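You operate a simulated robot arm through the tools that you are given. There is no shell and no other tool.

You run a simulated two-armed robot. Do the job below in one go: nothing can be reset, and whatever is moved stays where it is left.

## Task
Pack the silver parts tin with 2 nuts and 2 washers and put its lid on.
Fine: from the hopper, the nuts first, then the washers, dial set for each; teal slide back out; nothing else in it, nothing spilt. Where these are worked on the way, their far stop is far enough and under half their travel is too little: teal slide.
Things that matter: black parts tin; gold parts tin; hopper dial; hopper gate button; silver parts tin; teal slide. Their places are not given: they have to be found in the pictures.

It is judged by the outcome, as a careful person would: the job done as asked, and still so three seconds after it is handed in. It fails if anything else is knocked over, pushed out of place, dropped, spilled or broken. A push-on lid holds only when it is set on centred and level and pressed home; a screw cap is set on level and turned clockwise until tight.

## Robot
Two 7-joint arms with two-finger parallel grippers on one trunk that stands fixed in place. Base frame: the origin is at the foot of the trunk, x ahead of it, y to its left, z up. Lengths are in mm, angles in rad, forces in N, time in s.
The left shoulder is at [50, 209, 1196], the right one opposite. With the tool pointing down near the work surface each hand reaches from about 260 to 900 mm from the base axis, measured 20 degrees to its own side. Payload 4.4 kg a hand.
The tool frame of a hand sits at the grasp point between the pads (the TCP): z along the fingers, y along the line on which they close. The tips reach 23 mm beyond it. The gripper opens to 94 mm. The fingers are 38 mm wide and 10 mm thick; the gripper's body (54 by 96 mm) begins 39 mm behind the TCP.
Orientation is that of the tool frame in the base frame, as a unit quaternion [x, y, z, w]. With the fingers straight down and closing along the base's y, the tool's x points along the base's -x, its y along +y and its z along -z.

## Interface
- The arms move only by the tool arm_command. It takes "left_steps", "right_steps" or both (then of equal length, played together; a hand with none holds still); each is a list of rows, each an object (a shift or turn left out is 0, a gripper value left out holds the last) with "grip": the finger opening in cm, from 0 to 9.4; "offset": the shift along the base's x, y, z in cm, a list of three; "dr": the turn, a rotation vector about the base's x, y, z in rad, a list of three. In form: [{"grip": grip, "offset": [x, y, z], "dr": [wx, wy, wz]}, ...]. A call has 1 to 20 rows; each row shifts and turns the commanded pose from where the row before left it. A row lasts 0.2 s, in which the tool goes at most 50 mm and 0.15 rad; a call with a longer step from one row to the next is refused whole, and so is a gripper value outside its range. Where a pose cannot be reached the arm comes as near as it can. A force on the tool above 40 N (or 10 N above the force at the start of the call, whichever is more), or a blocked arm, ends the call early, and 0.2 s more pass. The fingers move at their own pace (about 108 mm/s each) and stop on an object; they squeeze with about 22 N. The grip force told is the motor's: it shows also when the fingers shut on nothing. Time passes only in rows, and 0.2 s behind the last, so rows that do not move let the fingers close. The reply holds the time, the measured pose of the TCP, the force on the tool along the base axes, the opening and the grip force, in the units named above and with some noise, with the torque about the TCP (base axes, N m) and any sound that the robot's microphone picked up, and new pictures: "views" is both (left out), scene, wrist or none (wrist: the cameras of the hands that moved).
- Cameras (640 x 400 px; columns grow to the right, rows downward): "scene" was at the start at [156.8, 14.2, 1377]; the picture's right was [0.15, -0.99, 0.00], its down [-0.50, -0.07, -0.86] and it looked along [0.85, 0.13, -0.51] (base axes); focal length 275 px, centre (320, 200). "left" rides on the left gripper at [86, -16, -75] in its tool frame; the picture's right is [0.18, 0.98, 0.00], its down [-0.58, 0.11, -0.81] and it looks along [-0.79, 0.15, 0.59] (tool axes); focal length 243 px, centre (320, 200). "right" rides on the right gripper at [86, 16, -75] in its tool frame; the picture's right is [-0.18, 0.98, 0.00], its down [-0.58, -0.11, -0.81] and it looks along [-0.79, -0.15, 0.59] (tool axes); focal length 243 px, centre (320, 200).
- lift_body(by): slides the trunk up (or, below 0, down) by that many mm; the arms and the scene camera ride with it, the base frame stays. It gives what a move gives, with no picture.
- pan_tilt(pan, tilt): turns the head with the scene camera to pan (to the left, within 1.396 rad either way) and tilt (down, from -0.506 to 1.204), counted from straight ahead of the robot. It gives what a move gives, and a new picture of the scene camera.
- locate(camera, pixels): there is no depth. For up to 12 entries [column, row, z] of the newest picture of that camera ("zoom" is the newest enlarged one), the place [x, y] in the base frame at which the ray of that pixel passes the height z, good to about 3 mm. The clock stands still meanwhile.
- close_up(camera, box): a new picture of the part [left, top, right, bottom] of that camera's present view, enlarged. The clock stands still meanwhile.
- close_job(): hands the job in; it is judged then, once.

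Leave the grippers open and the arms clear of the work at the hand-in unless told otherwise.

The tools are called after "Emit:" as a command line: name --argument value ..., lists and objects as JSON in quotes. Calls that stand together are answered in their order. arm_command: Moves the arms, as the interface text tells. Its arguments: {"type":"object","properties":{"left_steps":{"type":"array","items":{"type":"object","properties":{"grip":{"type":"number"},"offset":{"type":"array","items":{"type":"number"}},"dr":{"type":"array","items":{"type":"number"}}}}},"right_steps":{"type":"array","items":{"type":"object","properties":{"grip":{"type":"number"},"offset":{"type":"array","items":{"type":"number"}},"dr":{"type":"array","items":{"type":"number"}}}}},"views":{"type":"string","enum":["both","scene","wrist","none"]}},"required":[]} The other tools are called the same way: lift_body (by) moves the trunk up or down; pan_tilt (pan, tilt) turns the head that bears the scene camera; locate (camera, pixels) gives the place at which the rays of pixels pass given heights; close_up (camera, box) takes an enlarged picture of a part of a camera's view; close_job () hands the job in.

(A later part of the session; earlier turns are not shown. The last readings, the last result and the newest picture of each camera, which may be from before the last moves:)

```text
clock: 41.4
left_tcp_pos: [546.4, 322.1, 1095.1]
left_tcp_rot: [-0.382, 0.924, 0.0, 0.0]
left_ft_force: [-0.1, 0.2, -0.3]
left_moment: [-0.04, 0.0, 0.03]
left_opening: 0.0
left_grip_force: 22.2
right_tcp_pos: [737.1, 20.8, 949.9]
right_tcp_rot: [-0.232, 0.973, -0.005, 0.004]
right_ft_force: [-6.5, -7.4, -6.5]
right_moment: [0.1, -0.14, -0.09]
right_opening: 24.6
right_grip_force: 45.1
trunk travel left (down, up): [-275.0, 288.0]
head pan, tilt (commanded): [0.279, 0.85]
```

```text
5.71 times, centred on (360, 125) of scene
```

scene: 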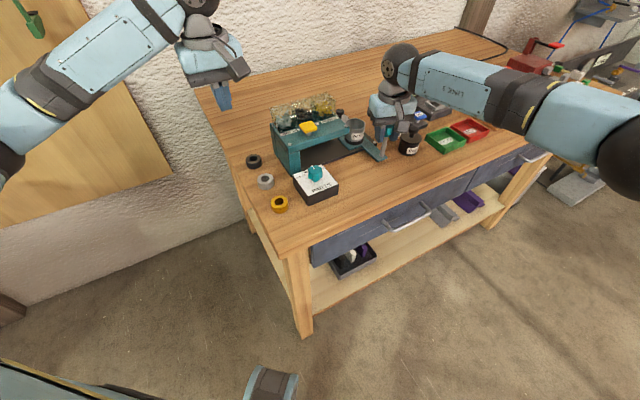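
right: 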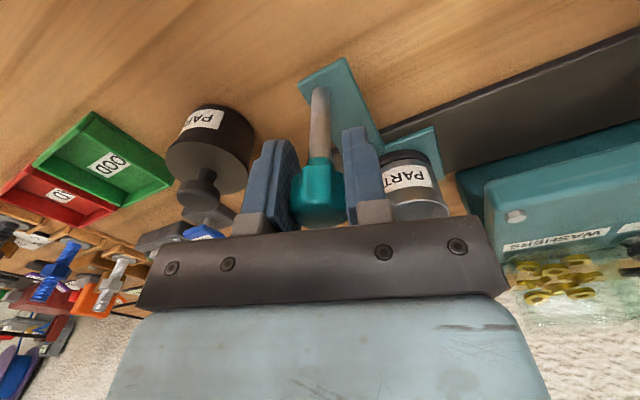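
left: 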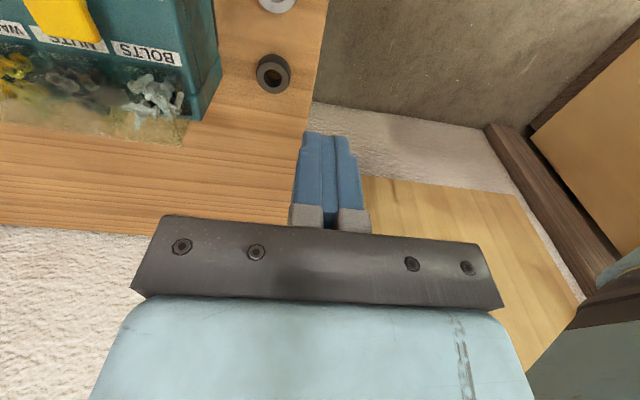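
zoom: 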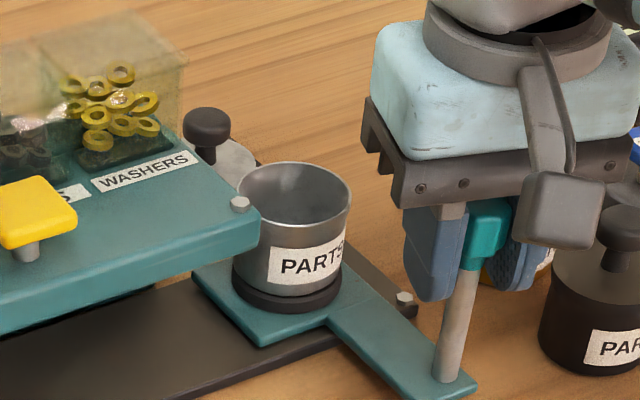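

The slide is nearly out, but the tin's bottom is hidden from the scene camera. I'll finish the last 10 mm of the pull, release, clear the right hand, and use the left camera from above to look inside.

Emit:
arm_command --right_steps '[{"offset": [0.5, -0.5, 0]}, {"offset": [0.3, -0.3, 0]}, {}]' --views "none"

```text
clock: 42.1
left_tcp_pos: [547.2, 322.3, 1093.2]
left_tcp_rot: [-0.383, 0.924, 0.001, 0.0]
left_ft_force: [0.5, 0.4, 0.4]
left_moment: [0.02, 0.0, 0.0]
left_opening: 0.0
left_grip_force: 21.9
right_tcp_pos: [743.2, 13.3, 949.7]
right_tcp_rot: [-0.231, 0.973, -0.005, 0.005]
right_ft_force: [0.6, -1.6, -6.5]
right_moment: [-0.03, 0.47, 0.05]
right_opening: 24.4
right_grip_force: 44.5
trunk travel left (down, up): [-275.0, 288.0]
head pan, tilt (commanded): [0.279, 0.85]
```

Slide is nearly fully out with low forces. I'll release it and retreat the right hand upward and back.

Emit:
arm_command --right_steps '[{"grip": 5.0}, {"grip": 5.0}, {"offset": [0, 0, 4]}, {"offset": [0, 0, 4]}, {"offset": [0, 0, 4]}, {"offset": [-3, -3.5, 1]}, {"offset": [-3, -3.5, 1]}, {"offset": [-3, -3.5, 1]}, {"offset": [-3, -3.5, 0]}]' --left_steps '[{}, {}, {}, {}, {"offset": [2, -1, 2]}, {"offset": [3, -3, 1]}, {"offset": [3.5, -3, 0], "dr": [0, 0, -0.1]}, {"offset": [3.5, -3, 0], "dr": [0, 0, -0.1]}, {"offset": [3.5, -3, 0], "dr": [0, 0, -0.1]}]' --views "both"

```text
clock: 44.1
left_tcp_pos: [701.3, 188.8, 1124.9]
left_tcp_rot: [-0.239, 0.971, 0.001, 0.0]
left_ft_force: [0.5, -0.3, -0.1]
left_moment: [0.04, 0.02, -0.01]
left_opening: 0.0
left_grip_force: 21.7
right_tcp_pos: [623.6, -127.2, 1099.9]
right_tcp_rot: [-0.231, 0.973, -0.005, 0.005]
right_ft_force: [-0.5, 0.0, 0.4]
right_moment: [0.07, 0.01, 0.02]
right_opening: 50.2
right_grip_force: 0.0
trunk travel left (down, up): [-275.0, 288.0]
head pan, tilt (commanded): [0.279, 0.85]
```

scene: 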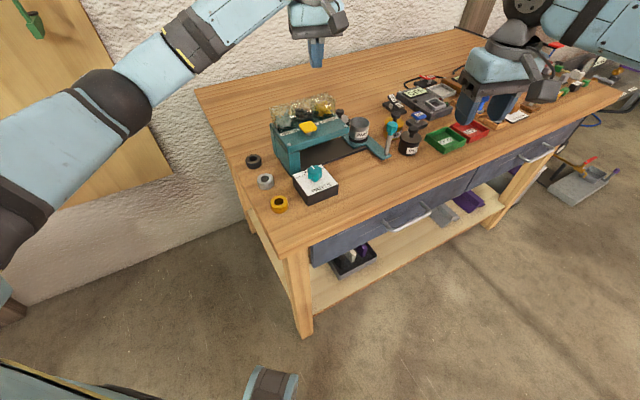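
right: 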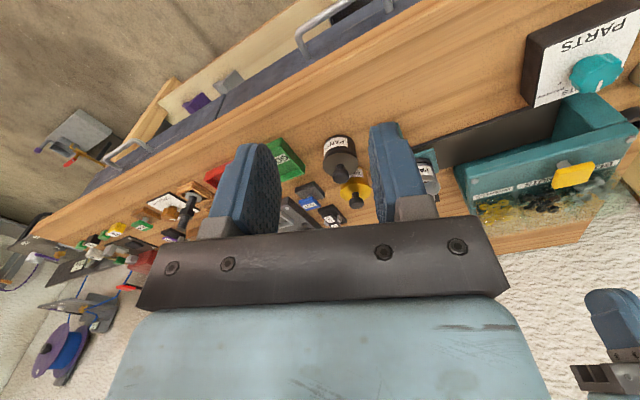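
left: 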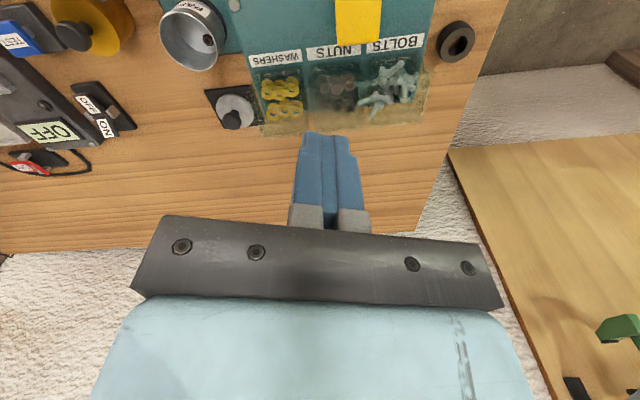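

The left camera already looks into the tin at (192,38), so I'll enlarge that.

Emit:
close_up --camera "left" --box '[150, 0, 240, 80]'

Emit:
close_up --camera "left" --box '[190, 20, 450, 150]'

```text
5.00 times, centred on (195, 40) of left
```

zoom: 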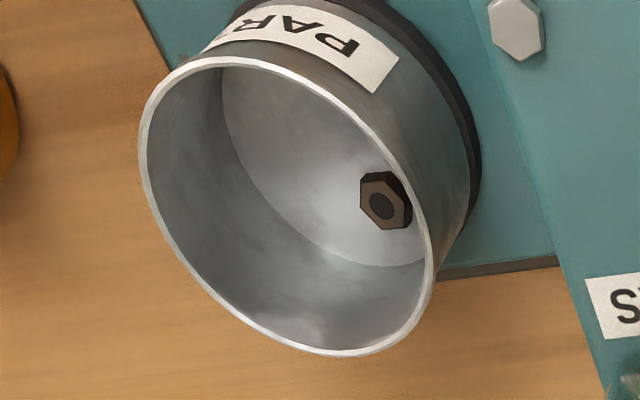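

```text
2.46 times, centred on (320, 85) of left
```

zoom: 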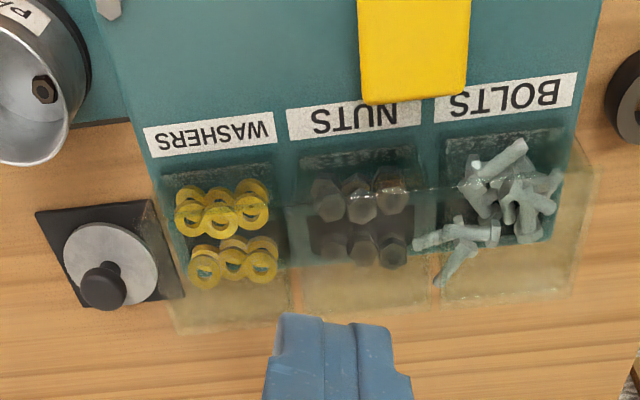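

One press dispensed exactly one nut. While this view is good, I'll locate the lid, tin and button for later.

Emit:
locate --camera "left" --pixels '[[235.4, 109.5, 866], [235.4, 109.5, 870], [231.8, 120.8, 890], [231.8, 120.8, 900], [192, 38, 930], [358, 25, 984]]'

Emit:
close_up --camera "left" --box '[195, 80, 275, 135]'

```text
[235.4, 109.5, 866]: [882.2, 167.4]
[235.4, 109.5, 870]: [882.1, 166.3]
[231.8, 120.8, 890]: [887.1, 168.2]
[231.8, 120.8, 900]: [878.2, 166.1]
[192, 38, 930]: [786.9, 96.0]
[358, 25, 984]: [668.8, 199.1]
```

```text
7.27 times, centred on (235, 108) of left
```

zoom: 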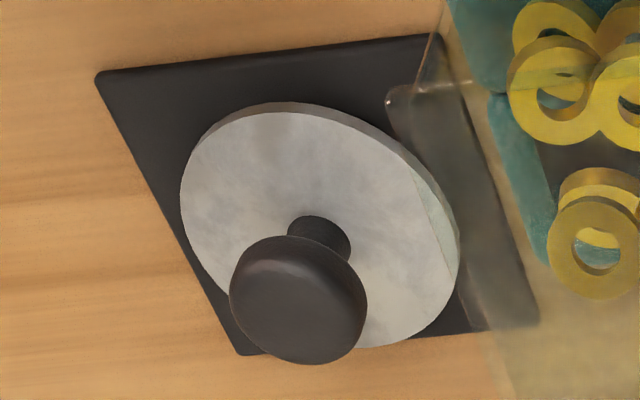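

The lid is at about (882,167). Now the slide goes back in for the second nut. The right hand returns to the knob while the left hand clears to the side.

Emit:
arm_command --right_steps '[{"grip": 5.5, "offset": [3, 3.5, -0.5]}, {"grip": 5.5, "offset": [3, 3.5, -0.8]}, {"grip": 5.5, "offset": [3, 3.5, -0.8]}, {"grip": 5.5, "offset": [3, 3.5, -0.8]}, {"grip": 5.5, "offset": [0, 0, -4]}, {"grip": 5.5, "offset": [0, 0, -4]}, {"grip": 5.5, "offset": [0, 0, -4]}, {"grip": 5.5}, {"grip": 1.0}, {"grip": 1.0}, {"grip": 1.0}]' --left_steps '[{"offset": [-2.5, 2.5, 0], "dr": [0, 0, 0.1]}, {"offset": [-2.5, 2.5, 0], "dr": [0, 0, 0.1]}, {"offset": [-2.5, 2.5, 0], "dr": [0, 0, 0.1]}, {"offset": [-2.5, 2.5, 0]}, {}, {}, {}, {}, {}, {}, {}]' --views "both"

```text
clock: 46.5
left_tcp_pos: [601.0, 290.2, 1123.8]
left_tcp_rot: [-0.383, 0.924, 0.0, 0.001]
left_ft_force: [-0.1, -0.1, 0.1]
left_moment: [0.02, -0.01, 0.01]
left_opening: 0.2
left_grip_force: 22.2
right_tcp_pos: [743.6, 13.2, 952.2]
right_tcp_rot: [-0.231, 0.973, -0.005, 0.005]
right_ft_force: [-1.0, -4.3, -0.5]
right_moment: [0.02, 0.09, -0.01]
right_opening: 24.7
right_grip_force: 45.0
trunk travel left (down, up): [-275.0, 288.0]
head pan, tilt (commanded): [0.279, 0.85]
```

scene: 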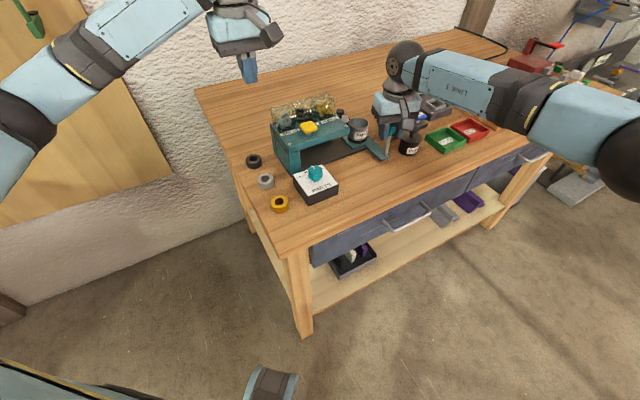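
right: 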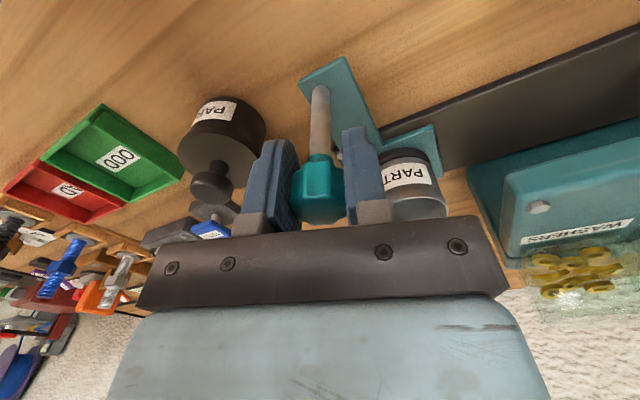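
left: 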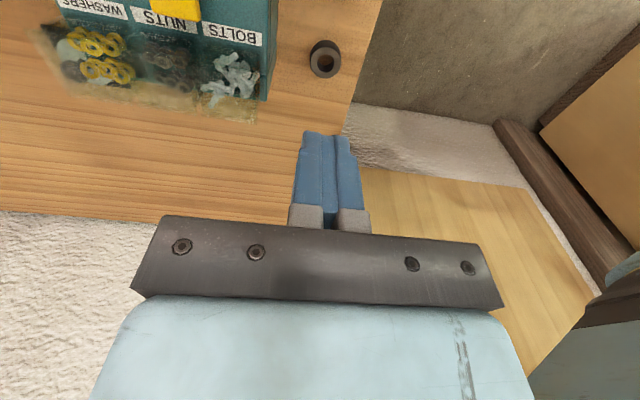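

Gripped at the out position. I'll push the slide in again, easing off near the end stop.

Emit:
arm_command --right_steps '[{"offset": [-1.42, 1.41, 0]}, {"offset": [-1.42, 1.41, 0]}, {"offset": [-1.42, 1.41, 0]}, {"offset": [-1.42, 1.41, 0]}, {"offset": [-1.42, 1.42, 0]}, {"offset": [-0.4, 0.5, 0]}, {}]' --views "none"

```text
clock: 48.1
left_tcp_pos: [600.8, 291.5, 1125.4]
left_tcp_rot: [-0.382, 0.924, 0.0, 0.0]
left_ft_force: [-0.5, 0.1, -0.2]
left_moment: [0.03, -0.01, -0.01]
left_opening: 0.0
left_grip_force: 22.3
right_tcp_pos: [666.3, 89.9, 952.8]
right_tcp_rot: [-0.231, 0.973, -0.005, 0.006]
right_ft_force: [-4.8, -2.7, 5.4]
right_moment: [-0.02, 0.16, 0.0]
right_opening: 24.4
right_grip_force: 45.0
trunk travel left (down, up): [-275.0, 288.0]
head pan, tilt (commanded): [0.279, 0.85]
```

Within about 2 mm of the stop, forces are low. One more small push to seat it.

Emit:
arm_command --right_steps '[{"offset": [-0.15, 0.15, 0]}, {"offset": [-0.15, 0.15, 0]}, {}]' --views "none"

```text
clock: 49.0
left_tcp_pos: [599.8, 290.0, 1125.0]
left_tcp_rot: [-0.383, 0.924, 0.0, 0.001]
left_ft_force: [0.1, 0.4, 0.2]
left_moment: [-0.02, -0.01, 0.0]
left_opening: 0.0
left_grip_force: 22.4
right_tcp_pos: [665.1, 91.9, 952.3]
right_tcp_rot: [-0.231, 0.973, -0.005, 0.006]
right_ft_force: [-0.7, -4.1, 9.2]
right_moment: [-0.28, 0.65, -0.02]
right_opening: 24.2
right_grip_force: 45.2
trunk travel left (down, up): [-275.0, 288.0]
head pan, tilt (commanded): [0.279, 0.85]
```

Force along the rail is still low. I'll push slightly more until I feel the stop.

Emit:
arm_command --right_steps '[{"offset": [-0.15, 0.15, 0]}, {}]' --views "none"

```text
clock: 49.5
left_tcp_pos: [600.8, 290.1, 1125.7]
left_tcp_rot: [-0.383, 0.924, 0.001, 0.0]
left_ft_force: [-0.4, 0.3, 0.5]
left_moment: [-0.02, -0.01, -0.01]
left_opening: 0.3
left_grip_force: 22.1
right_tcp_pos: [664.4, 91.9, 952.8]
right_tcp_rot: [-0.23, 0.973, -0.005, 0.007]
right_ft_force: [11.7, -11.9, 15.1]
right_moment: [-0.29, 0.42, -0.04]
right_opening: 24.5
right_grip_force: 44.9
trunk travel left (down, up): [-275.0, 288.0]
head pan, tilt (commanded): [0.279, 0.85]
```

The stop is felt (about 17 N). I'll release, retreat the right hand, and bring the left hand back above the button.

Emit:
arm_command --right_steps '[{"offset": [0.1, -0.1, 0]}, {"grip": 4.5}, {"grip": 4.5}, {"offset": [0, 0, 3]}, {"offset": [0, 0, 4]}, {"offset": [0, 0, 4]}, {"offset": [0, -4, 2]}, {"offset": [-2, -4, 0]}, {"offset": [-3, -3.8, 0]}, {"offset": [-2, -4, 1]}, {"offset": [-2, -4, 1]}, {"offset": [-2, -4, 1]}]' --left_steps '[{}, {}, {}, {}, {}, {}, {}, {}, {}, {"grip": 0, "offset": [1.8, -3.1, -1.6]}, {"grip": 0, "offset": [1.8, -3.1, -1.6]}, {"grip": 0, "offset": [1.8, -3.2, -1.6]}]' --views "both"

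Emit:
close_up --camera "scene" --box '[270, 90, 370, 190]'

```text
clock: 52.1
left_tcp_pos: [654.6, 196.3, 1079.1]
left_tcp_rot: [-0.382, 0.924, 0.001, 0.0]
left_ft_force: [1.4, -0.4, -0.7]
left_moment: [0.03, 0.05, 0.02]
left_opening: 0.0
left_grip_force: 21.9
right_tcp_pos: [552.7, -146.5, 1112.7]
right_tcp_rot: [-0.232, 0.973, -0.004, 0.005]
right_ft_force: [-0.2, -0.3, 0.0]
right_moment: [0.02, 0.01, 0.01]
right_opening: 44.9
right_grip_force: 0.0
trunk travel left (down, up): [-275.0, 288.0]
head pan, tilt (commanded): [0.279, 0.85]
```

scene: 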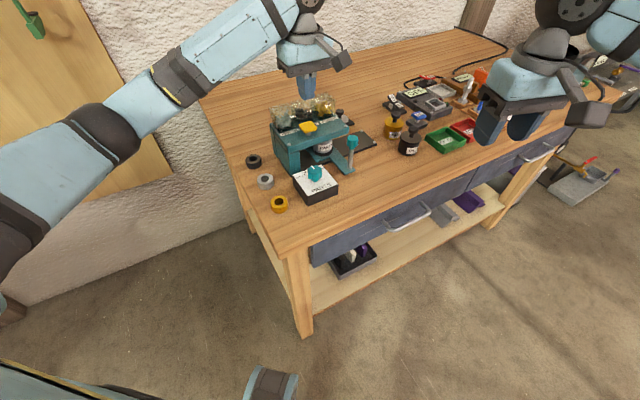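
right: 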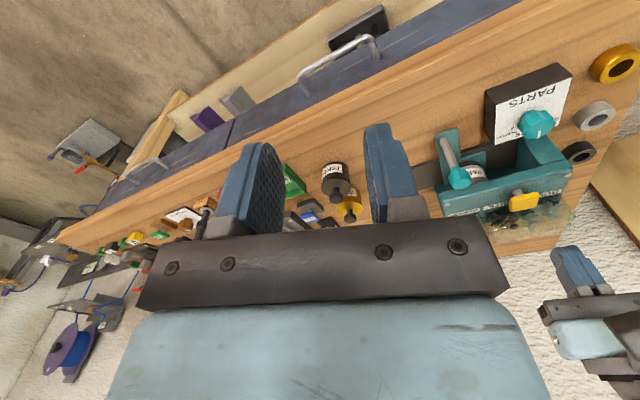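
left: 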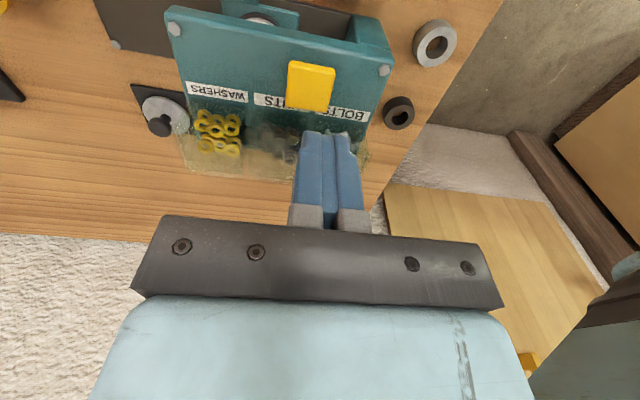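

```text
4.00 times, centred on (320, 140) of scene
```

zoom: 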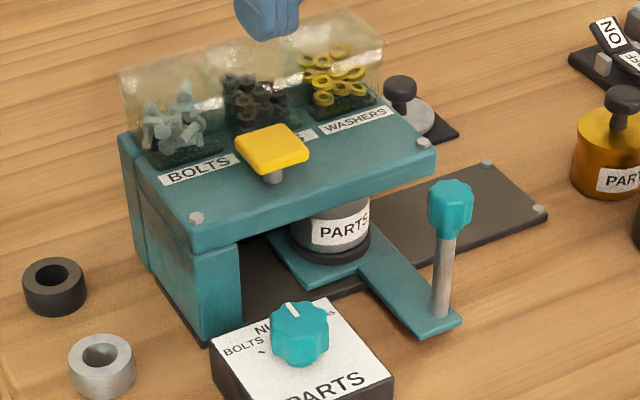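

The dial still points to NUTS and the tin is under the hopper. The button centre is about 6 mm to +u of the TCP. I'll centre on it and press once, as before (click at z≈997).

Emit:
arm_command --left_steps '[{"grip": 0, "offset": [0.25, -0.25, -3.6]}, {"grip": 0, "offset": [0, 0, -3.6]}, {"grip": 0}, {"grip": 0, "offset": [0, 0, -0.5]}, {"grip": 0, "offset": [0, 0, -0.55]}, {"grip": 0}]' --views "none"

```text
clock: 53.5
left_tcp_pos: [656.8, 195.2, 995.7]
left_tcp_rot: [-0.383, 0.924, 0.0, 0.001]
left_ft_force: [-0.1, 0.4, 1.3]
left_moment: [-0.01, 0.03, -0.01]
left_opening: 0.1
left_grip_force: 21.8
right_tcp_pos: [552.5, -143.5, 1113.1]
right_tcp_rot: [-0.231, 0.973, -0.005, 0.005]
right_ft_force: [0.0, 0.3, 0.2]
right_moment: [0.01, 0.01, 0.0]
right_opening: 45.1
right_grip_force: 0.2
trunk travel left (down, up): [-275.0, 288.0]
head pan, tilt (commanded): [0.279, 0.85]
heard: click
```

Click heard, so the second nut is out. I'll lift off the button and go back above the dial with fingers opened to 6 cm and yaw 1.1.

Emit:
arm_command --left_steps '[{"grip": 0, "offset": [0, 0, 4]}, {"grip": 0, "offset": [0, 0, 4]}, {"grip": 0, "offset": [-2.5, -1.2, 0], "dr": [0, 0, 0.1]}, {"grip": 6.0, "offset": [-2.5, -1.3, -0.5], "dr": [0, 0, 0.11]}, {"grip": 6.0, "offset": [-2.4, -1.3, -1], "dr": [0, 0, 0.11]}, {"grip": 6.0}, {"grip": 6.0}]' --views "wrist"

Emit:
close_up --camera "left" --box '[120, 0, 400, 200]'

```text
clock: 55.1
left_tcp_pos: [582.7, 157.4, 1060.6]
left_tcp_rot: [-0.526, 0.851, 0.0, 0.0]
left_ft_force: [0.6, 0.1, 1.2]
left_moment: [0.03, 0.0, 0.0]
left_opening: 59.9
left_grip_force: 0.0
right_tcp_pos: [552.8, -143.4, 1113.5]
right_tcp_rot: [-0.231, 0.973, -0.005, 0.005]
right_ft_force: [0.2, 0.4, 0.2]
right_moment: [0.03, 0.02, -0.02]
right_opening: 45.1
right_grip_force: 0.1
trunk travel left (down, up): [-275.0, 288.0]
head pan, tilt (commanded): [0.279, 0.85]
```

left: 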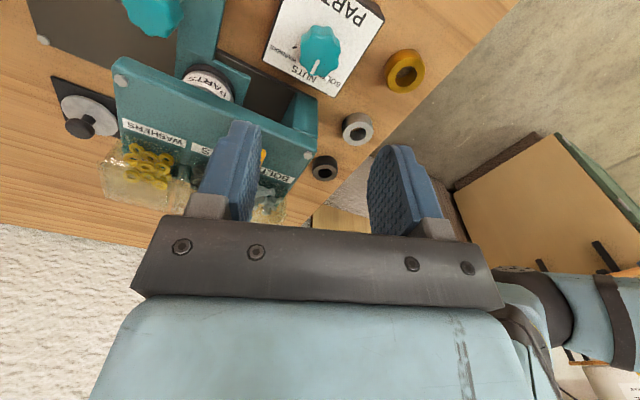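

```text
2.00 times, centred on (260, 100) of left
```

zoom: 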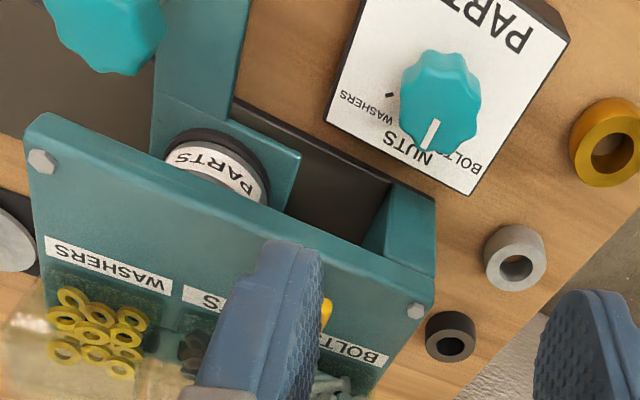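

Dial and surroundings are unchanged. Now I'll descend on the dial (shifted 1.5 mm along the closing axis to reduce side load), grip it, and turn clockwise in two parts toward WASHERS.

Emit:
arm_command --left_steps '[{"grip": 6.0, "offset": [-0.15, 0.08, -4.5]}, {"grip": 6.0, "offset": [0, 0, -4.5]}, {"grip": 6.0, "offset": [0, 0, -4.4]}, {"grip": 6.0}, {"grip": 2.0}, {"grip": 2.0}, {"grip": 2.0}, {"dr": [0, 0, -0.12]}, {"dr": [0, 0, -0.12]}, {"dr": [0, 0, -0.12]}, {}]' --views "none"

```text
clock: 57.5
left_tcp_pos: [581.6, 157.2, 927.5]
left_tcp_rot: [-0.364, 0.931, 0.0, 0.0]
left_ft_force: [20.5, -3.9, 9.8]
left_moment: [-0.2, -0.09, -0.06]
left_opening: 32.7
left_grip_force: 45.3
right_tcp_pos: [553.6, -143.7, 1112.3]
right_tcp_rot: [-0.231, 0.973, -0.005, 0.005]
right_ft_force: [0.4, 0.0, 0.3]
right_moment: [-0.01, 0.0, -0.01]
right_opening: 45.1
right_grip_force: 0.1
trunk travel left (down, up): [-275.0, 288.0]
head pan, tilt (commanded): [0.279, 0.85]
```

Halfway at yaw 0.745. I'll shift +1 mm in x to relax the load, then continue to yaw about 0.24.

Emit:
arm_command --left_steps '[{"offset": [0.12, 0, 0]}, {"dr": [0, 0, -0.12]}, {"dr": [0, 0, -0.12]}, {"dr": [0, 0, -0.12]}, {"dr": [0, 0, -0.12]}, {"dr": [0, 0, -0.03]}, {}]' --views "none"

```text
clock: 59.1
left_tcp_pos: [581.1, 158.7, 926.1]
left_tcp_rot: [-0.117, 0.993, 0.001, -0.001]
left_ft_force: [-13.5, 7.4, -2.6]
left_moment: [0.43, 0.02, 0.0]
left_opening: 32.5
left_grip_force: 44.7
right_tcp_pos: [552.3, -143.6, 1113.4]
right_tcp_rot: [-0.23, 0.973, -0.006, 0.006]
right_ft_force: [-0.1, 0.3, 0.0]
right_moment: [0.01, 0.0, 0.01]
right_opening: 44.9
right_grip_force: 0.0
trunk travel left (down, up): [-275.0, 288.0]
head pan, tilt (commanded): [0.279, 0.85]
```

Turned 0.87 rad clockwise in total. I'll release, lift and check the pointer.

Emit:
arm_command --left_steps '[{"grip": 6.0}, {"grip": 6.0}, {"offset": [0, 0, 4.5]}, {"offset": [0, 0, 4.5]}, {"offset": [0, 0, 4.5]}, {}]' --views "wrist"

Emit:
close_up --camera "left" --box '[245, 0, 385, 90]'

Emit:
close_up --camera "scene" --box '[303, 160, 333, 180]'

Emit:
close_up --camera "right" --box '[480, 60, 590, 150]'

```text
clock: 60.5
left_tcp_pos: [581.3, 160.4, 1063.5]
left_tcp_rot: [-0.118, 0.993, 0.0, 0.0]
left_ft_force: [0.0, -0.6, -0.2]
left_moment: [-0.02, -0.02, 0.03]
left_opening: 59.9
left_grip_force: 0.0
right_tcp_pos: [553.0, -144.0, 1111.9]
right_tcp_rot: [-0.231, 0.973, -0.005, 0.005]
right_ft_force: [-0.3, -0.1, -0.3]
right_moment: [-0.03, -0.01, 0.0]
right_opening: 44.9
right_grip_force: 0.1
trunk travel left (down, up): [-275.0, 288.0]
head pan, tilt (commanded): [0.279, 0.85]
```

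left: 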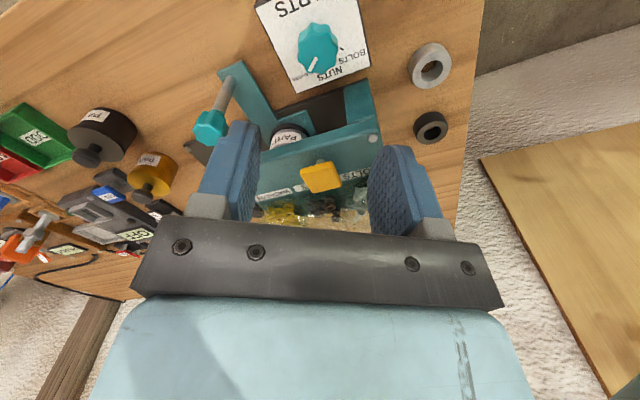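

```text
4.44 times, centred on (315, 45) of left
```

zoom: 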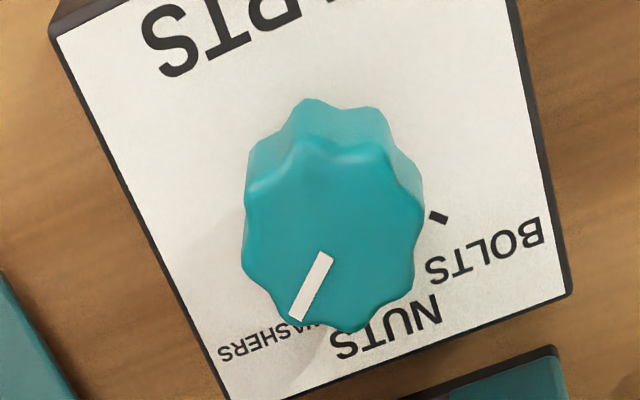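

```text
16.00 times, centred on (318, 170) of scene
```

zoom: 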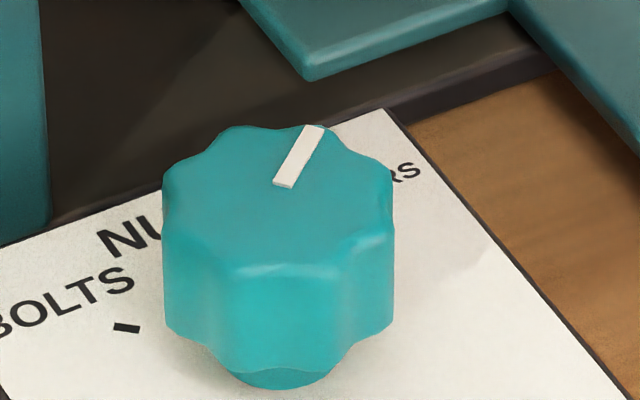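

```text
4.44 times, centred on (535, 105) of right
```

zoom: 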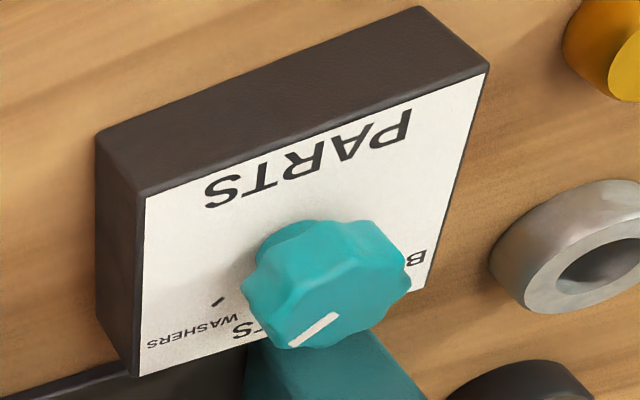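

The pointer is near WASHERS. I'll measure the tick marks' positions on the box top to compare angles.

Emit:
locate --camera "left" --pixels '[[341.55, 48.8, 897], [341.55, 48.8, 897], [341.55, 48.8, 897], [254.7, 7.5, 897], [371.5, 66, 897], [295, 89, 897]]'

Emit:
locate --camera "right" --pixels '[[511.8, 127.95, 897], [511.8, 127.95, 897], [494, 144.5, 897], [573, 76.5, 897]]'

```text
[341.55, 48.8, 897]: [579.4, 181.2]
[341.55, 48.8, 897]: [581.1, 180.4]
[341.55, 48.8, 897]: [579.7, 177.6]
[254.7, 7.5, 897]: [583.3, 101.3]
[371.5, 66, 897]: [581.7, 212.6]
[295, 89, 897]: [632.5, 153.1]
```

```text
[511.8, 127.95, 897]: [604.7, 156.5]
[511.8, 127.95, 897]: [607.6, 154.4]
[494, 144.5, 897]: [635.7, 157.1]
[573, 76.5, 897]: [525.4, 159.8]
```

The ticks are at about ±50°, and the pointer reads about 45–48°, clearly at WASHERS. I'll go back above the button with closed fingers.

Emit:
arm_command --left_steps '[{"grip": 0, "offset": [1.9, 0.85, 1], "dr": [0, 0, 0.1375]}, {"grip": 0, "offset": [1.9, 0.85, 0.5], "dr": [0, 0, 0.1375]}, {"grip": 0, "offset": [1.9, 0.9, 0], "dr": [0, 0, 0.1375]}, {"grip": 0, "offset": [1.85, 0.9, 0], "dr": [0, 0, 0.1375]}, {"grip": 0}, {"grip": 0}]' --views "wrist"

Emit:
close_up --camera "scene" --box '[270, 80, 370, 190]'

```text
clock: 62.0
left_tcp_pos: [657.2, 193.0, 1077.4]
left_tcp_rot: [-0.382, 0.924, 0.0, 0.0]
left_ft_force: [-0.9, -0.1, -0.5]
left_moment: [0.0, -0.01, -0.01]
left_opening: 0.0
left_grip_force: 22.1
right_tcp_pos: [553.5, -143.4, 1112.6]
right_tcp_rot: [-0.232, 0.973, -0.005, 0.005]
right_ft_force: [-0.2, -0.4, 0.1]
right_moment: [-0.02, 0.02, -0.02]
right_opening: 44.8
right_grip_force: 0.1
trunk travel left (down, up): [-275.0, 288.0]
head pan, tilt (commanded): [0.279, 0.85]
```

left: 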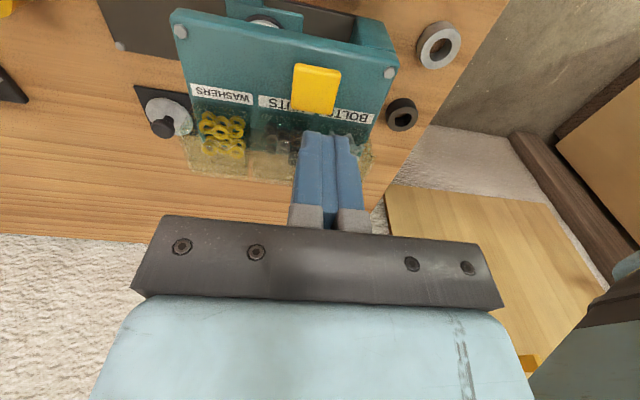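

```text
3.64 times, centred on (320, 135) of scene
```

zoom: 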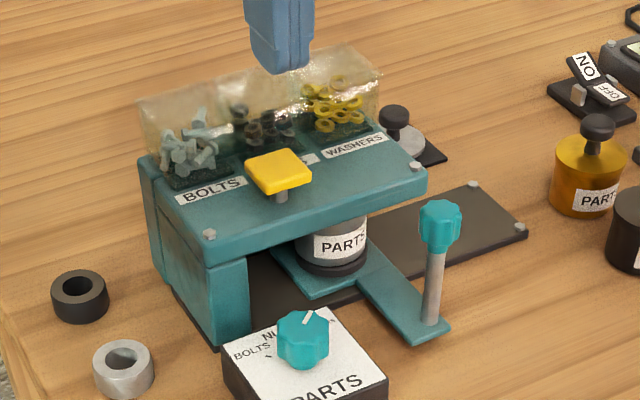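

Positioned above the button, with the dial at WASHERS. First washer press.

Emit:
arm_command --left_steps '[{"grip": 0, "offset": [0, 0.1, -3.5]}, {"grip": 0, "offset": [0, 0, -3.6]}, {"grip": 0}, {"grip": 0, "offset": [0, 0, -0.5]}, {"grip": 0, "offset": [0, 0, -0.55]}, {"grip": 0}]' --views "none"

```text
clock: 63.4
left_tcp_pos: [657.5, 194.9, 995.7]
left_tcp_rot: [-0.383, 0.924, 0.0, 0.0]
left_ft_force: [-0.4, 0.1, 1.0]
left_moment: [0.03, 0.04, -0.04]
left_opening: 0.2
left_grip_force: 21.8
right_tcp_pos: [552.7, -144.3, 1113.0]
right_tcp_rot: [-0.231, 0.973, -0.006, 0.005]
right_ft_force: [0.1, -0.4, 0.0]
right_moment: [-0.02, 0.01, 0.0]
right_opening: 45.0
right_grip_force: 0.0
trunk travel left (down, up): [-275.0, 288.0]
head pan, tilt (commanded): [0.279, 0.85]
heard: click
```

Click heard, so the first washer is out. I'll lift off fully to let the button reset, then press a second time.

Emit:
arm_command --left_steps '[{"grip": 0, "offset": [0, 0, 1.5]}, {"grip": 0}, {"grip": 0}, {"grip": 0, "offset": [0, 0, -0.5]}, {"grip": 0, "offset": [0, 0, -0.5]}, {"grip": 0, "offset": [0, 0, -0.55]}, {"grip": 0}]' --views "none"

```text
clock: 65.0
left_tcp_pos: [657.0, 194.1, 994.9]
left_tcp_rot: [-0.383, 0.924, 0.0, 0.0]
left_ft_force: [-0.5, 0.9, 0.8]
left_moment: [0.04, -0.01, -0.02]
left_opening: 0.0
left_grip_force: 21.9
right_tcp_pos: [552.5, -144.1, 1113.2]
right_tcp_rot: [-0.232, 0.973, -0.005, 0.004]
right_ft_force: [0.3, -0.3, -0.3]
right_moment: [0.02, -0.04, -0.04]
right_opening: 45.2
right_grip_force: 0.0
trunk travel left (down, up): [-275.0, 288.0]
head pan, tilt (commanded): [0.279, 0.85]
heard: click
```

Second washer click heard. Now the slide comes back out: left hand clears, right hand goes above the knob at about (665,92).

Emit:
arm_command --left_steps '[{"offset": [0, 0, 4]}, {"offset": [-2, 2, 3]}, {"offset": [-3, 3.5, 1]}, {"offset": [-3, 3.5, 1]}, {"offset": [-3, 3.5, 0]}, {}, {}, {}, {}]' --right_steps '[{"grip": 5.5}, {"grip": 5.5}, {"offset": [1.9, 3.95, -0.7]}, {"offset": [1.9, 3.95, -0.7]}, {"offset": [1.9, 3.95, -0.7]}, {"offset": [1.9, 3.95, -0.7]}, {"offset": [1.9, 3.95, -0.7]}, {"offset": [1.8, 3.9, -0.7]}, {}]' --views "wrist"

```text
clock: 67.0
left_tcp_pos: [545.0, 315.4, 1086.1]
left_tcp_rot: [-0.383, 0.924, 0.0, 0.0]
left_ft_force: [-0.6, -0.6, -0.3]
left_moment: [0.03, 0.01, -0.04]
left_opening: 0.1
left_grip_force: 22.2
right_tcp_pos: [668.5, 91.3, 1071.1]
right_tcp_rot: [-0.231, 0.973, -0.003, 0.006]
right_ft_force: [-0.8, 0.0, 0.3]
right_moment: [0.0, -0.02, -0.01]
right_opening: 54.8
right_grip_force: 0.0
trunk travel left (down, up): [-275.0, 288.0]
head pan, tilt (commanded): [0.279, 0.85]
```

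right: 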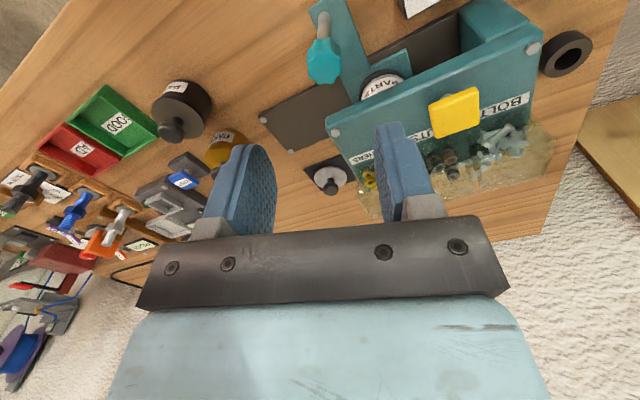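
left: 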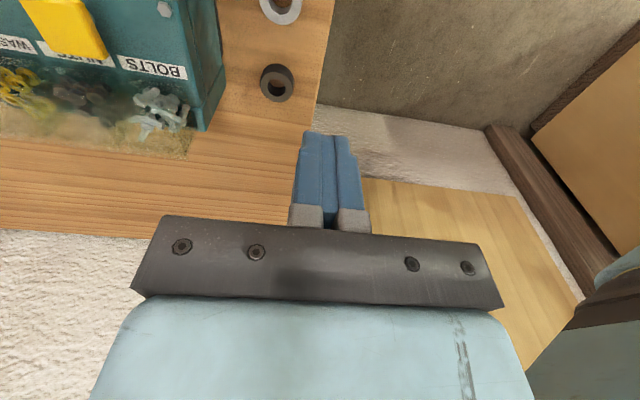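

The knob at (324,62) is below, about 3 mm off. I'll correct, descend and grip.

Emit:
arm_command --right_steps '[{"grip": 5.5, "offset": [-0.3, 0.15, -4]}, {"grip": 5.5, "offset": [0, 0, -4]}, {"grip": 5.5, "offset": [0, 0, -4]}, {"grip": 5.5}, {"grip": 1.0}, {"grip": 1.0}, {"grip": 1.0}]' --views "none"

```text
clock: 68.5
left_tcp_pos: [546.2, 315.4, 1085.5]
left_tcp_rot: [-0.383, 0.924, 0.0, 0.0]
left_ft_force: [-0.2, 0.0, 0.1]
left_moment: [0.0, 0.01, 0.01]
left_opening: 0.2
left_grip_force: 21.8
right_tcp_pos: [663.7, 91.2, 949.0]
right_tcp_rot: [-0.231, 0.973, -0.005, 0.004]
right_ft_force: [-1.4, -5.0, -1.8]
right_moment: [0.24, -0.3, -0.09]
right_opening: 24.2
right_grip_force: 44.7
trunk travel left (down, up): [-275.0, 288.0]
head pan, tilt (commanded): [0.279, 0.85]
```

Gripped. I'll pull the slide out smoothly along the rail.

Emit:
arm_command --right_steps '[{"offset": [1.43, -1.4, 0]}, {"offset": [1.43, -1.4, 0]}, {"offset": [1.43, -1.4, 0]}, {"offset": [1.43, -1.4, 0]}, {"offset": [1.43, -1.4, 0]}, {"offset": [0.7, -0.7, 0]}, {}]' --views "none"

```text
clock: 70.2
left_tcp_pos: [545.4, 314.6, 1085.2]
left_tcp_rot: [-0.383, 0.924, 0.0, 0.001]
left_ft_force: [0.1, -1.1, 0.8]
left_moment: [-0.02, 0.02, 0.03]
left_opening: 0.1
left_grip_force: 22.0
right_tcp_pos: [742.4, 13.0, 947.8]
right_tcp_rot: [-0.231, 0.973, -0.005, 0.005]
right_ft_force: [-15.0, -17.0, -7.7]
right_moment: [-0.09, 0.45, -0.11]
right_opening: 24.2
right_grip_force: 44.5
trunk travel left (down, up): [-275.0, 288.0]
head pan, tilt (commanded): [0.279, 0.85]
```

Side load of -22 N along v. I'll shift 1.5 mm in -v, then continue the last few mm to the out stop.

Emit:
arm_command --right_steps '[{"offset": [-0.1, -0.11, 0]}, {"offset": [0.2, -0.2, 0]}, {}]' --views "none"

```text
clock: 71.0
left_tcp_pos: [546.1, 314.8, 1085.3]
left_tcp_rot: [-0.383, 0.924, 0.001, 0.001]
left_ft_force: [-0.3, -1.0, 0.2]
left_moment: [-0.04, -0.02, 0.01]
left_opening: 0.0
left_grip_force: 22.2
right_tcp_pos: [743.1, 11.8, 949.6]
right_tcp_rot: [-0.231, 0.973, -0.004, 0.005]
right_ft_force: [-10.2, -11.9, -9.6]
right_moment: [0.34, -0.26, 0.01]
right_opening: 24.2
right_grip_force: 45.2
trunk travel left (down, up): [-275.0, 288.0]
head pan, tilt (commanded): [0.279, 0.85]
```

At u≈517 (start was ≈519.4). A little more until the stop is felt.

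Emit:
arm_command --right_steps '[{"offset": [0.1, -0.25, 0]}, {}]' --views "none"

Emit:
arm_command --right_steps '[{"offset": [0.15, -0.2, 0]}, {}]' --views "none"

```text
clock: 71.5
left_tcp_pos: [546.1, 315.6, 1085.5]
left_tcp_rot: [-0.382, 0.924, 0.0, 0.0]
left_ft_force: [0.1, 0.0, 0.6]
left_moment: [0.01, 0.01, 0.02]
left_opening: 0.0
left_grip_force: 21.9
right_tcp_pos: [745.6, 10.6, 948.4]
right_tcp_rot: [-0.232, 0.973, -0.004, 0.005]
right_ft_force: [-4.6, -5.0, -7.5]
right_moment: [0.33, -0.15, -0.05]
right_opening: 24.5
right_grip_force: 44.3
trunk travel left (down, up): [-275.0, 288.0]
head pan, tilt (commanded): [0.279, 0.85]
```

```text
clock: 72.2
left_tcp_pos: [545.8, 315.9, 1085.4]
left_tcp_rot: [-0.382, 0.924, 0.0, 0.001]
left_ft_force: [0.3, 0.4, -0.5]
left_moment: [-0.01, -0.02, -0.01]
left_opening: 0.0
left_grip_force: 22.6
right_tcp_pos: [745.2, 10.6, 949.9]
right_tcp_rot: [-0.232, 0.973, -0.004, 0.004]
right_ft_force: [-12.8, 4.0, -10.7]
right_moment: [0.56, -0.61, 0.02]
right_opening: 24.4
right_grip_force: 44.7
trunk travel left (down, up): [-275.0, 288.0]
head pan, tilt (commanded): [0.279, 0.85]
```

The out stop is reached (same as the start position, with resistance building). I'll release, retreat the right hand, and bring the left camera over the tin to look inside.

Emit:
arm_command --right_steps '[{"offset": [-0.1, 0.1, 0]}, {"grip": 5.0}, {"grip": 5.0}, {"offset": [0, 0, 4]}, {"offset": [0, 0, 4]}, {"offset": [0, 0, 4]}, {"offset": [-3, -3.5, 1]}, {"offset": [-3, -3.5, 1]}, {"offset": [-3, -3.5, 1]}, {"offset": [-3, -3.5, 0]}, {"offset": [-3, -3.5, 0]}]' --left_steps '[{}, {}, {}, {}, {}, {}, {"offset": [2, -1, 3]}, {"offset": [3.3, -2.7, 1]}, {"offset": [3.5, -3, 0], "dr": [0, 0, -0.1]}, {"offset": [3.5, -3, 0], "dr": [0, 0, -0.1]}, {"offset": [3.5, -3, 0], "dr": [0, 0, -0.1]}]' --views "both"

Emit:
close_up --camera "left" --box '[150, 0, 240, 80]'

```text
clock: 74.5
left_tcp_pos: [706.7, 190.1, 1125.5]
left_tcp_rot: [-0.239, 0.971, 0.001, 0.001]
left_ft_force: [0.3, -0.6, -0.2]
left_moment: [0.05, 0.02, -0.03]
left_opening: 0.1
left_grip_force: 21.9
right_tcp_pos: [593.5, -169.6, 1100.9]
right_tcp_rot: [-0.231, 0.973, -0.005, 0.005]
right_ft_force: [-0.2, 0.7, -0.8]
right_moment: [0.07, -0.01, -0.01]
right_opening: 50.0
right_grip_force: 0.0
trunk travel left (down, up): [-275.0, 288.0]
head pan, tilt (commanded): [0.279, 0.85]
```

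scene: 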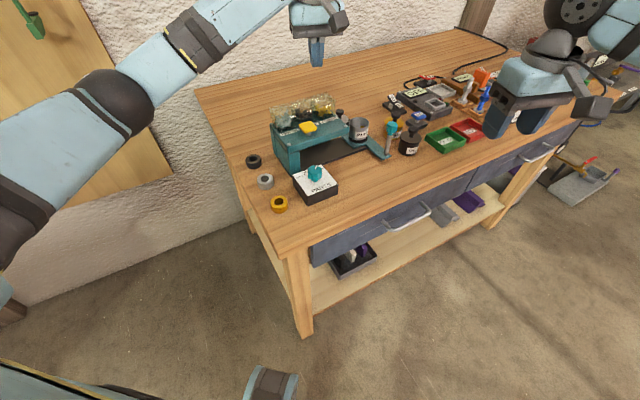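
right: 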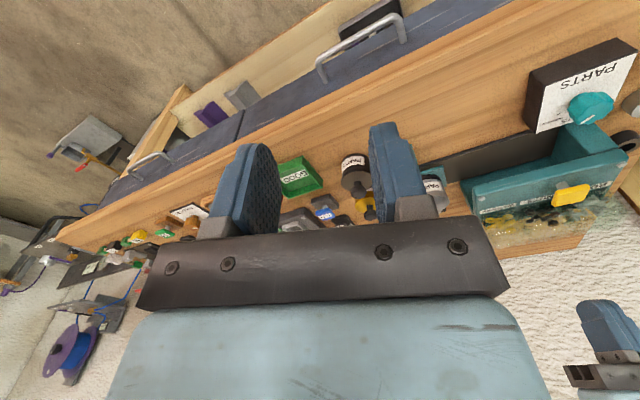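
left: 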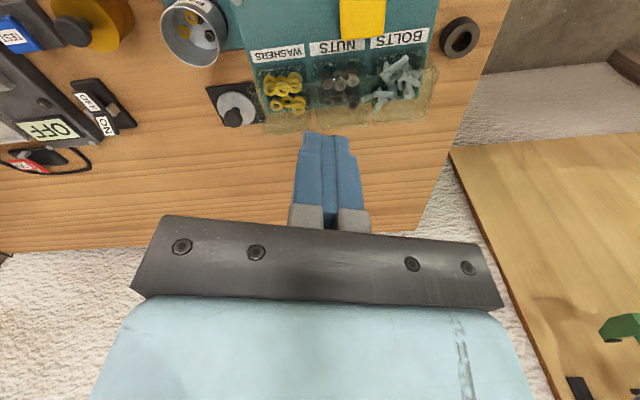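

```text
5.00 times, centred on (195, 40) of left
```

zoom: 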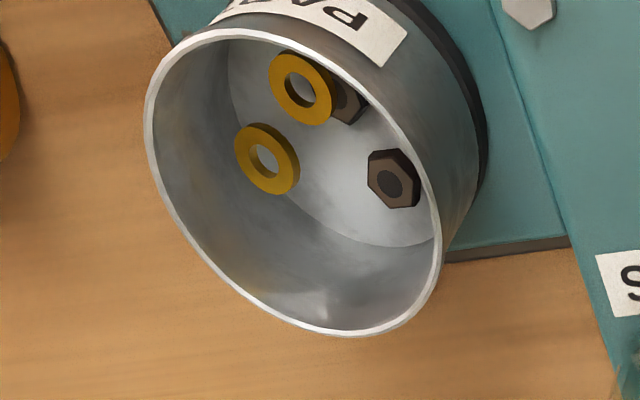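

The tin holds exactly two nuts and two washers. Next is the lid. I'll bring the left hand toward (846,168) at height with yaw going to 0, and see how far it reaches.

Emit:
arm_command --left_steps '[{"grip": 5.0, "offset": [3.5, -0.5, -0.5], "dr": [0, 0, -0.12]}, {"grip": 5.0, "offset": [3.5, -0.5, -0.5], "dr": [0, 0, -0.12]}, {"grip": 5.0, "offset": [3.5, -0.5, -0.5], "dr": [0, 0, -0.12]}, {"grip": 5.0, "offset": [3.5, -0.5, -0.5], "dr": [0, 0, -0.12]}, {}]' --views "both"

```text
clock: 75.8
left_tcp_pos: [846.9, 173.4, 1104.3]
left_tcp_rot: [-0.002, 1.0, 0.0, 0.0]
left_ft_force: [0.9, 0.6, 0.2]
left_moment: [-0.04, -0.01, 0.0]
left_opening: 49.8
left_grip_force: 0.2
right_tcp_pos: [593.9, -166.6, 1101.1]
right_tcp_rot: [-0.231, 0.973, -0.005, 0.005]
right_ft_force: [-0.1, -0.6, 0.0]
right_moment: [-0.04, 0.0, 0.01]
right_opening: 50.1
right_grip_force: 0.0
trunk travel left (down, up): [-275.0, 288.0]
head pan, tilt (commanded): [0.279, 0.85]
```

scene: 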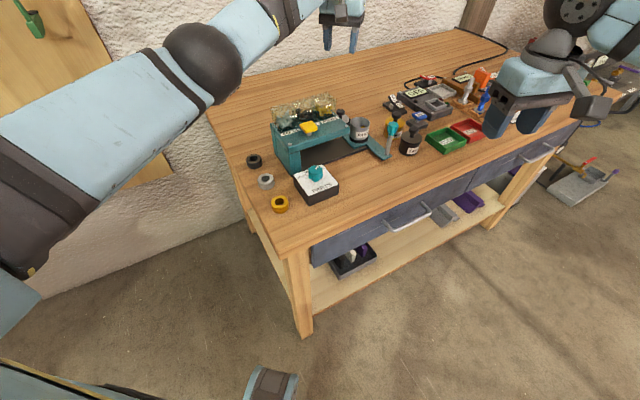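
left: 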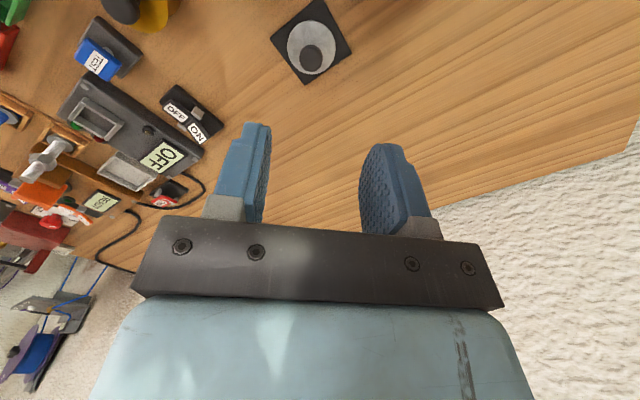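

Reach is fine here. The lid shows at about (313,50), so I'll locate it from this better angle.

Emit:
close_up --camera "left" --box '[260, 0, 360, 90]'

Emit:
locate --camera "left" --pixels '[[312, 47, 868], [312, 47, 868], [311.5, 59, 900], [311.5, 59, 900], [311.5, 59, 890]]'

```text
4.44 times, centred on (310, 45) of left
```

zoom: 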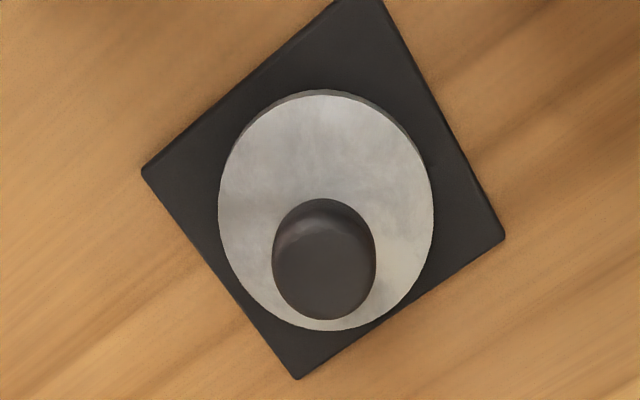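

```text
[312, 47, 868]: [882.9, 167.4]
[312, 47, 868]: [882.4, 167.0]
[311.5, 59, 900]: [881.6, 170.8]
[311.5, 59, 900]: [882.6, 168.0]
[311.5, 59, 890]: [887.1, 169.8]
```

Lid centre is (882.5,167.5) and the knob's mid-height is about z=898. I'll move above it while descending, and watch whether the arm reaches.

Emit:
arm_command --left_steps '[{"grip": 5.0, "offset": [0.9, -0.15, -3.5]}, {"grip": 5.0, "offset": [0.9, -0.15, -3.5]}, {"grip": 5.0, "offset": [0.9, -0.15, -2]}, {"grip": 5.0, "offset": [0.86, -0.14, -2]}, {}]' --views "wrist"

```text
clock: 77.0
left_tcp_pos: [861.1, 168.9, 1017.0]
left_tcp_rot: [-0.002, 1.0, -0.001, 0.001]
left_ft_force: [-0.2, 0.7, -0.2]
left_moment: [-0.03, 0.03, -0.02]
left_opening: 50.1
left_grip_force: 0.1
left hand out of reach, approached as far as the arm can: row 3, 4
right_tcp_pos: [593.1, -167.8, 1101.6]
right_tcp_rot: [-0.231, 0.973, -0.005, 0.005]
right_ft_force: [1.5, -0.1, 0.2]
right_moment: [-0.04, 0.0, -0.03]
right_opening: 49.8
right_grip_force: 0.0
trunk travel left (down, up): [-275.0, 288.0]
head pan, tilt (commanded): [0.279, 0.85]
```

left: 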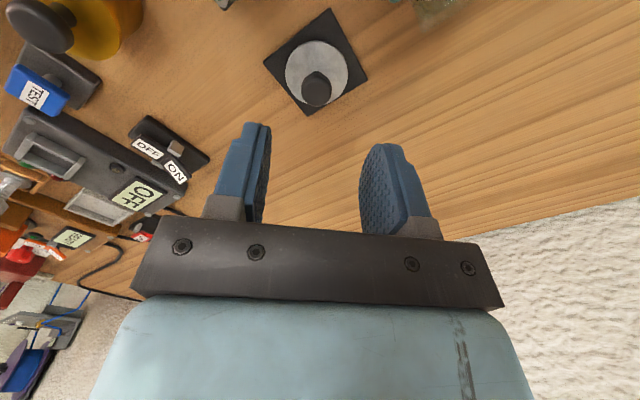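

The limit is x≈861 with the fingers straight down. I'll tilt the hand by 0.2 rad about the base y axis so the fingers lean outward and the wrist stays closer, then reach over the lid.

Emit:
arm_command --left_steps '[{"grip": 5.0, "dr": [0, -0.1, 0]}, {"grip": 5.0, "dr": [0, -0.1, 0]}, {"grip": 5.0, "offset": [1.1, -0.05, 0]}, {"grip": 5.0, "offset": [1.0, -0.05, 0]}, {}]' --views "both"

Emit:
close_up --camera "left" --box '[220, 10, 420, 170]'

```text
clock: 78.2
left_tcp_pos: [883.1, 168.1, 1014.1]
left_tcp_rot: [-0.002, 0.995, 0.0, 0.101]
left_ft_force: [1.0, -1.6, -0.3]
left_moment: [-0.01, -0.01, 0.01]
left_opening: 50.0
left_grip_force: 0.0
right_tcp_pos: [594.6, -167.5, 1101.7]
right_tcp_rot: [-0.23, 0.973, -0.005, 0.005]
right_ft_force: [-0.5, -0.4, 0.0]
right_moment: [0.03, -0.01, 0.0]
right_opening: 50.1
right_grip_force: 0.0
trunk travel left (down, up): [-275.0, 288.0]
head pan, tilt (commanded): [0.279, 0.85]
```

scene: 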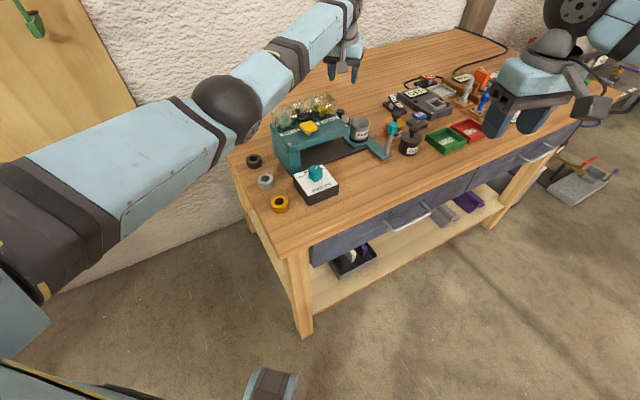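
left: 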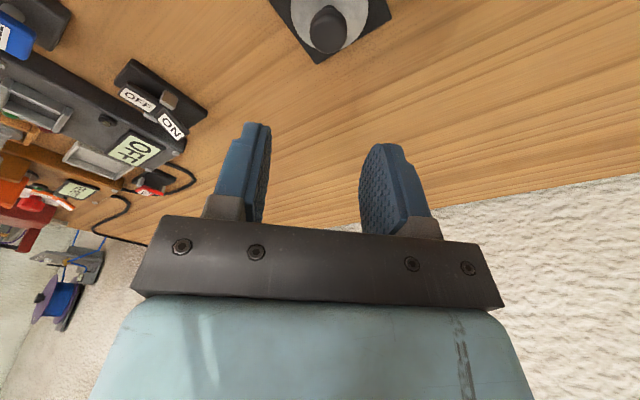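

```text
2.50 times, centred on (320, 90) of left
```

zoom: 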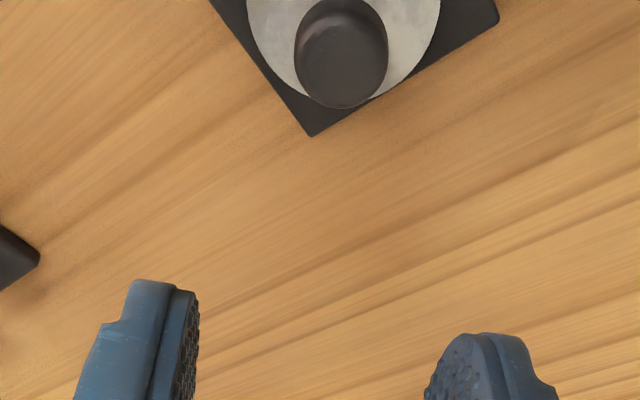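

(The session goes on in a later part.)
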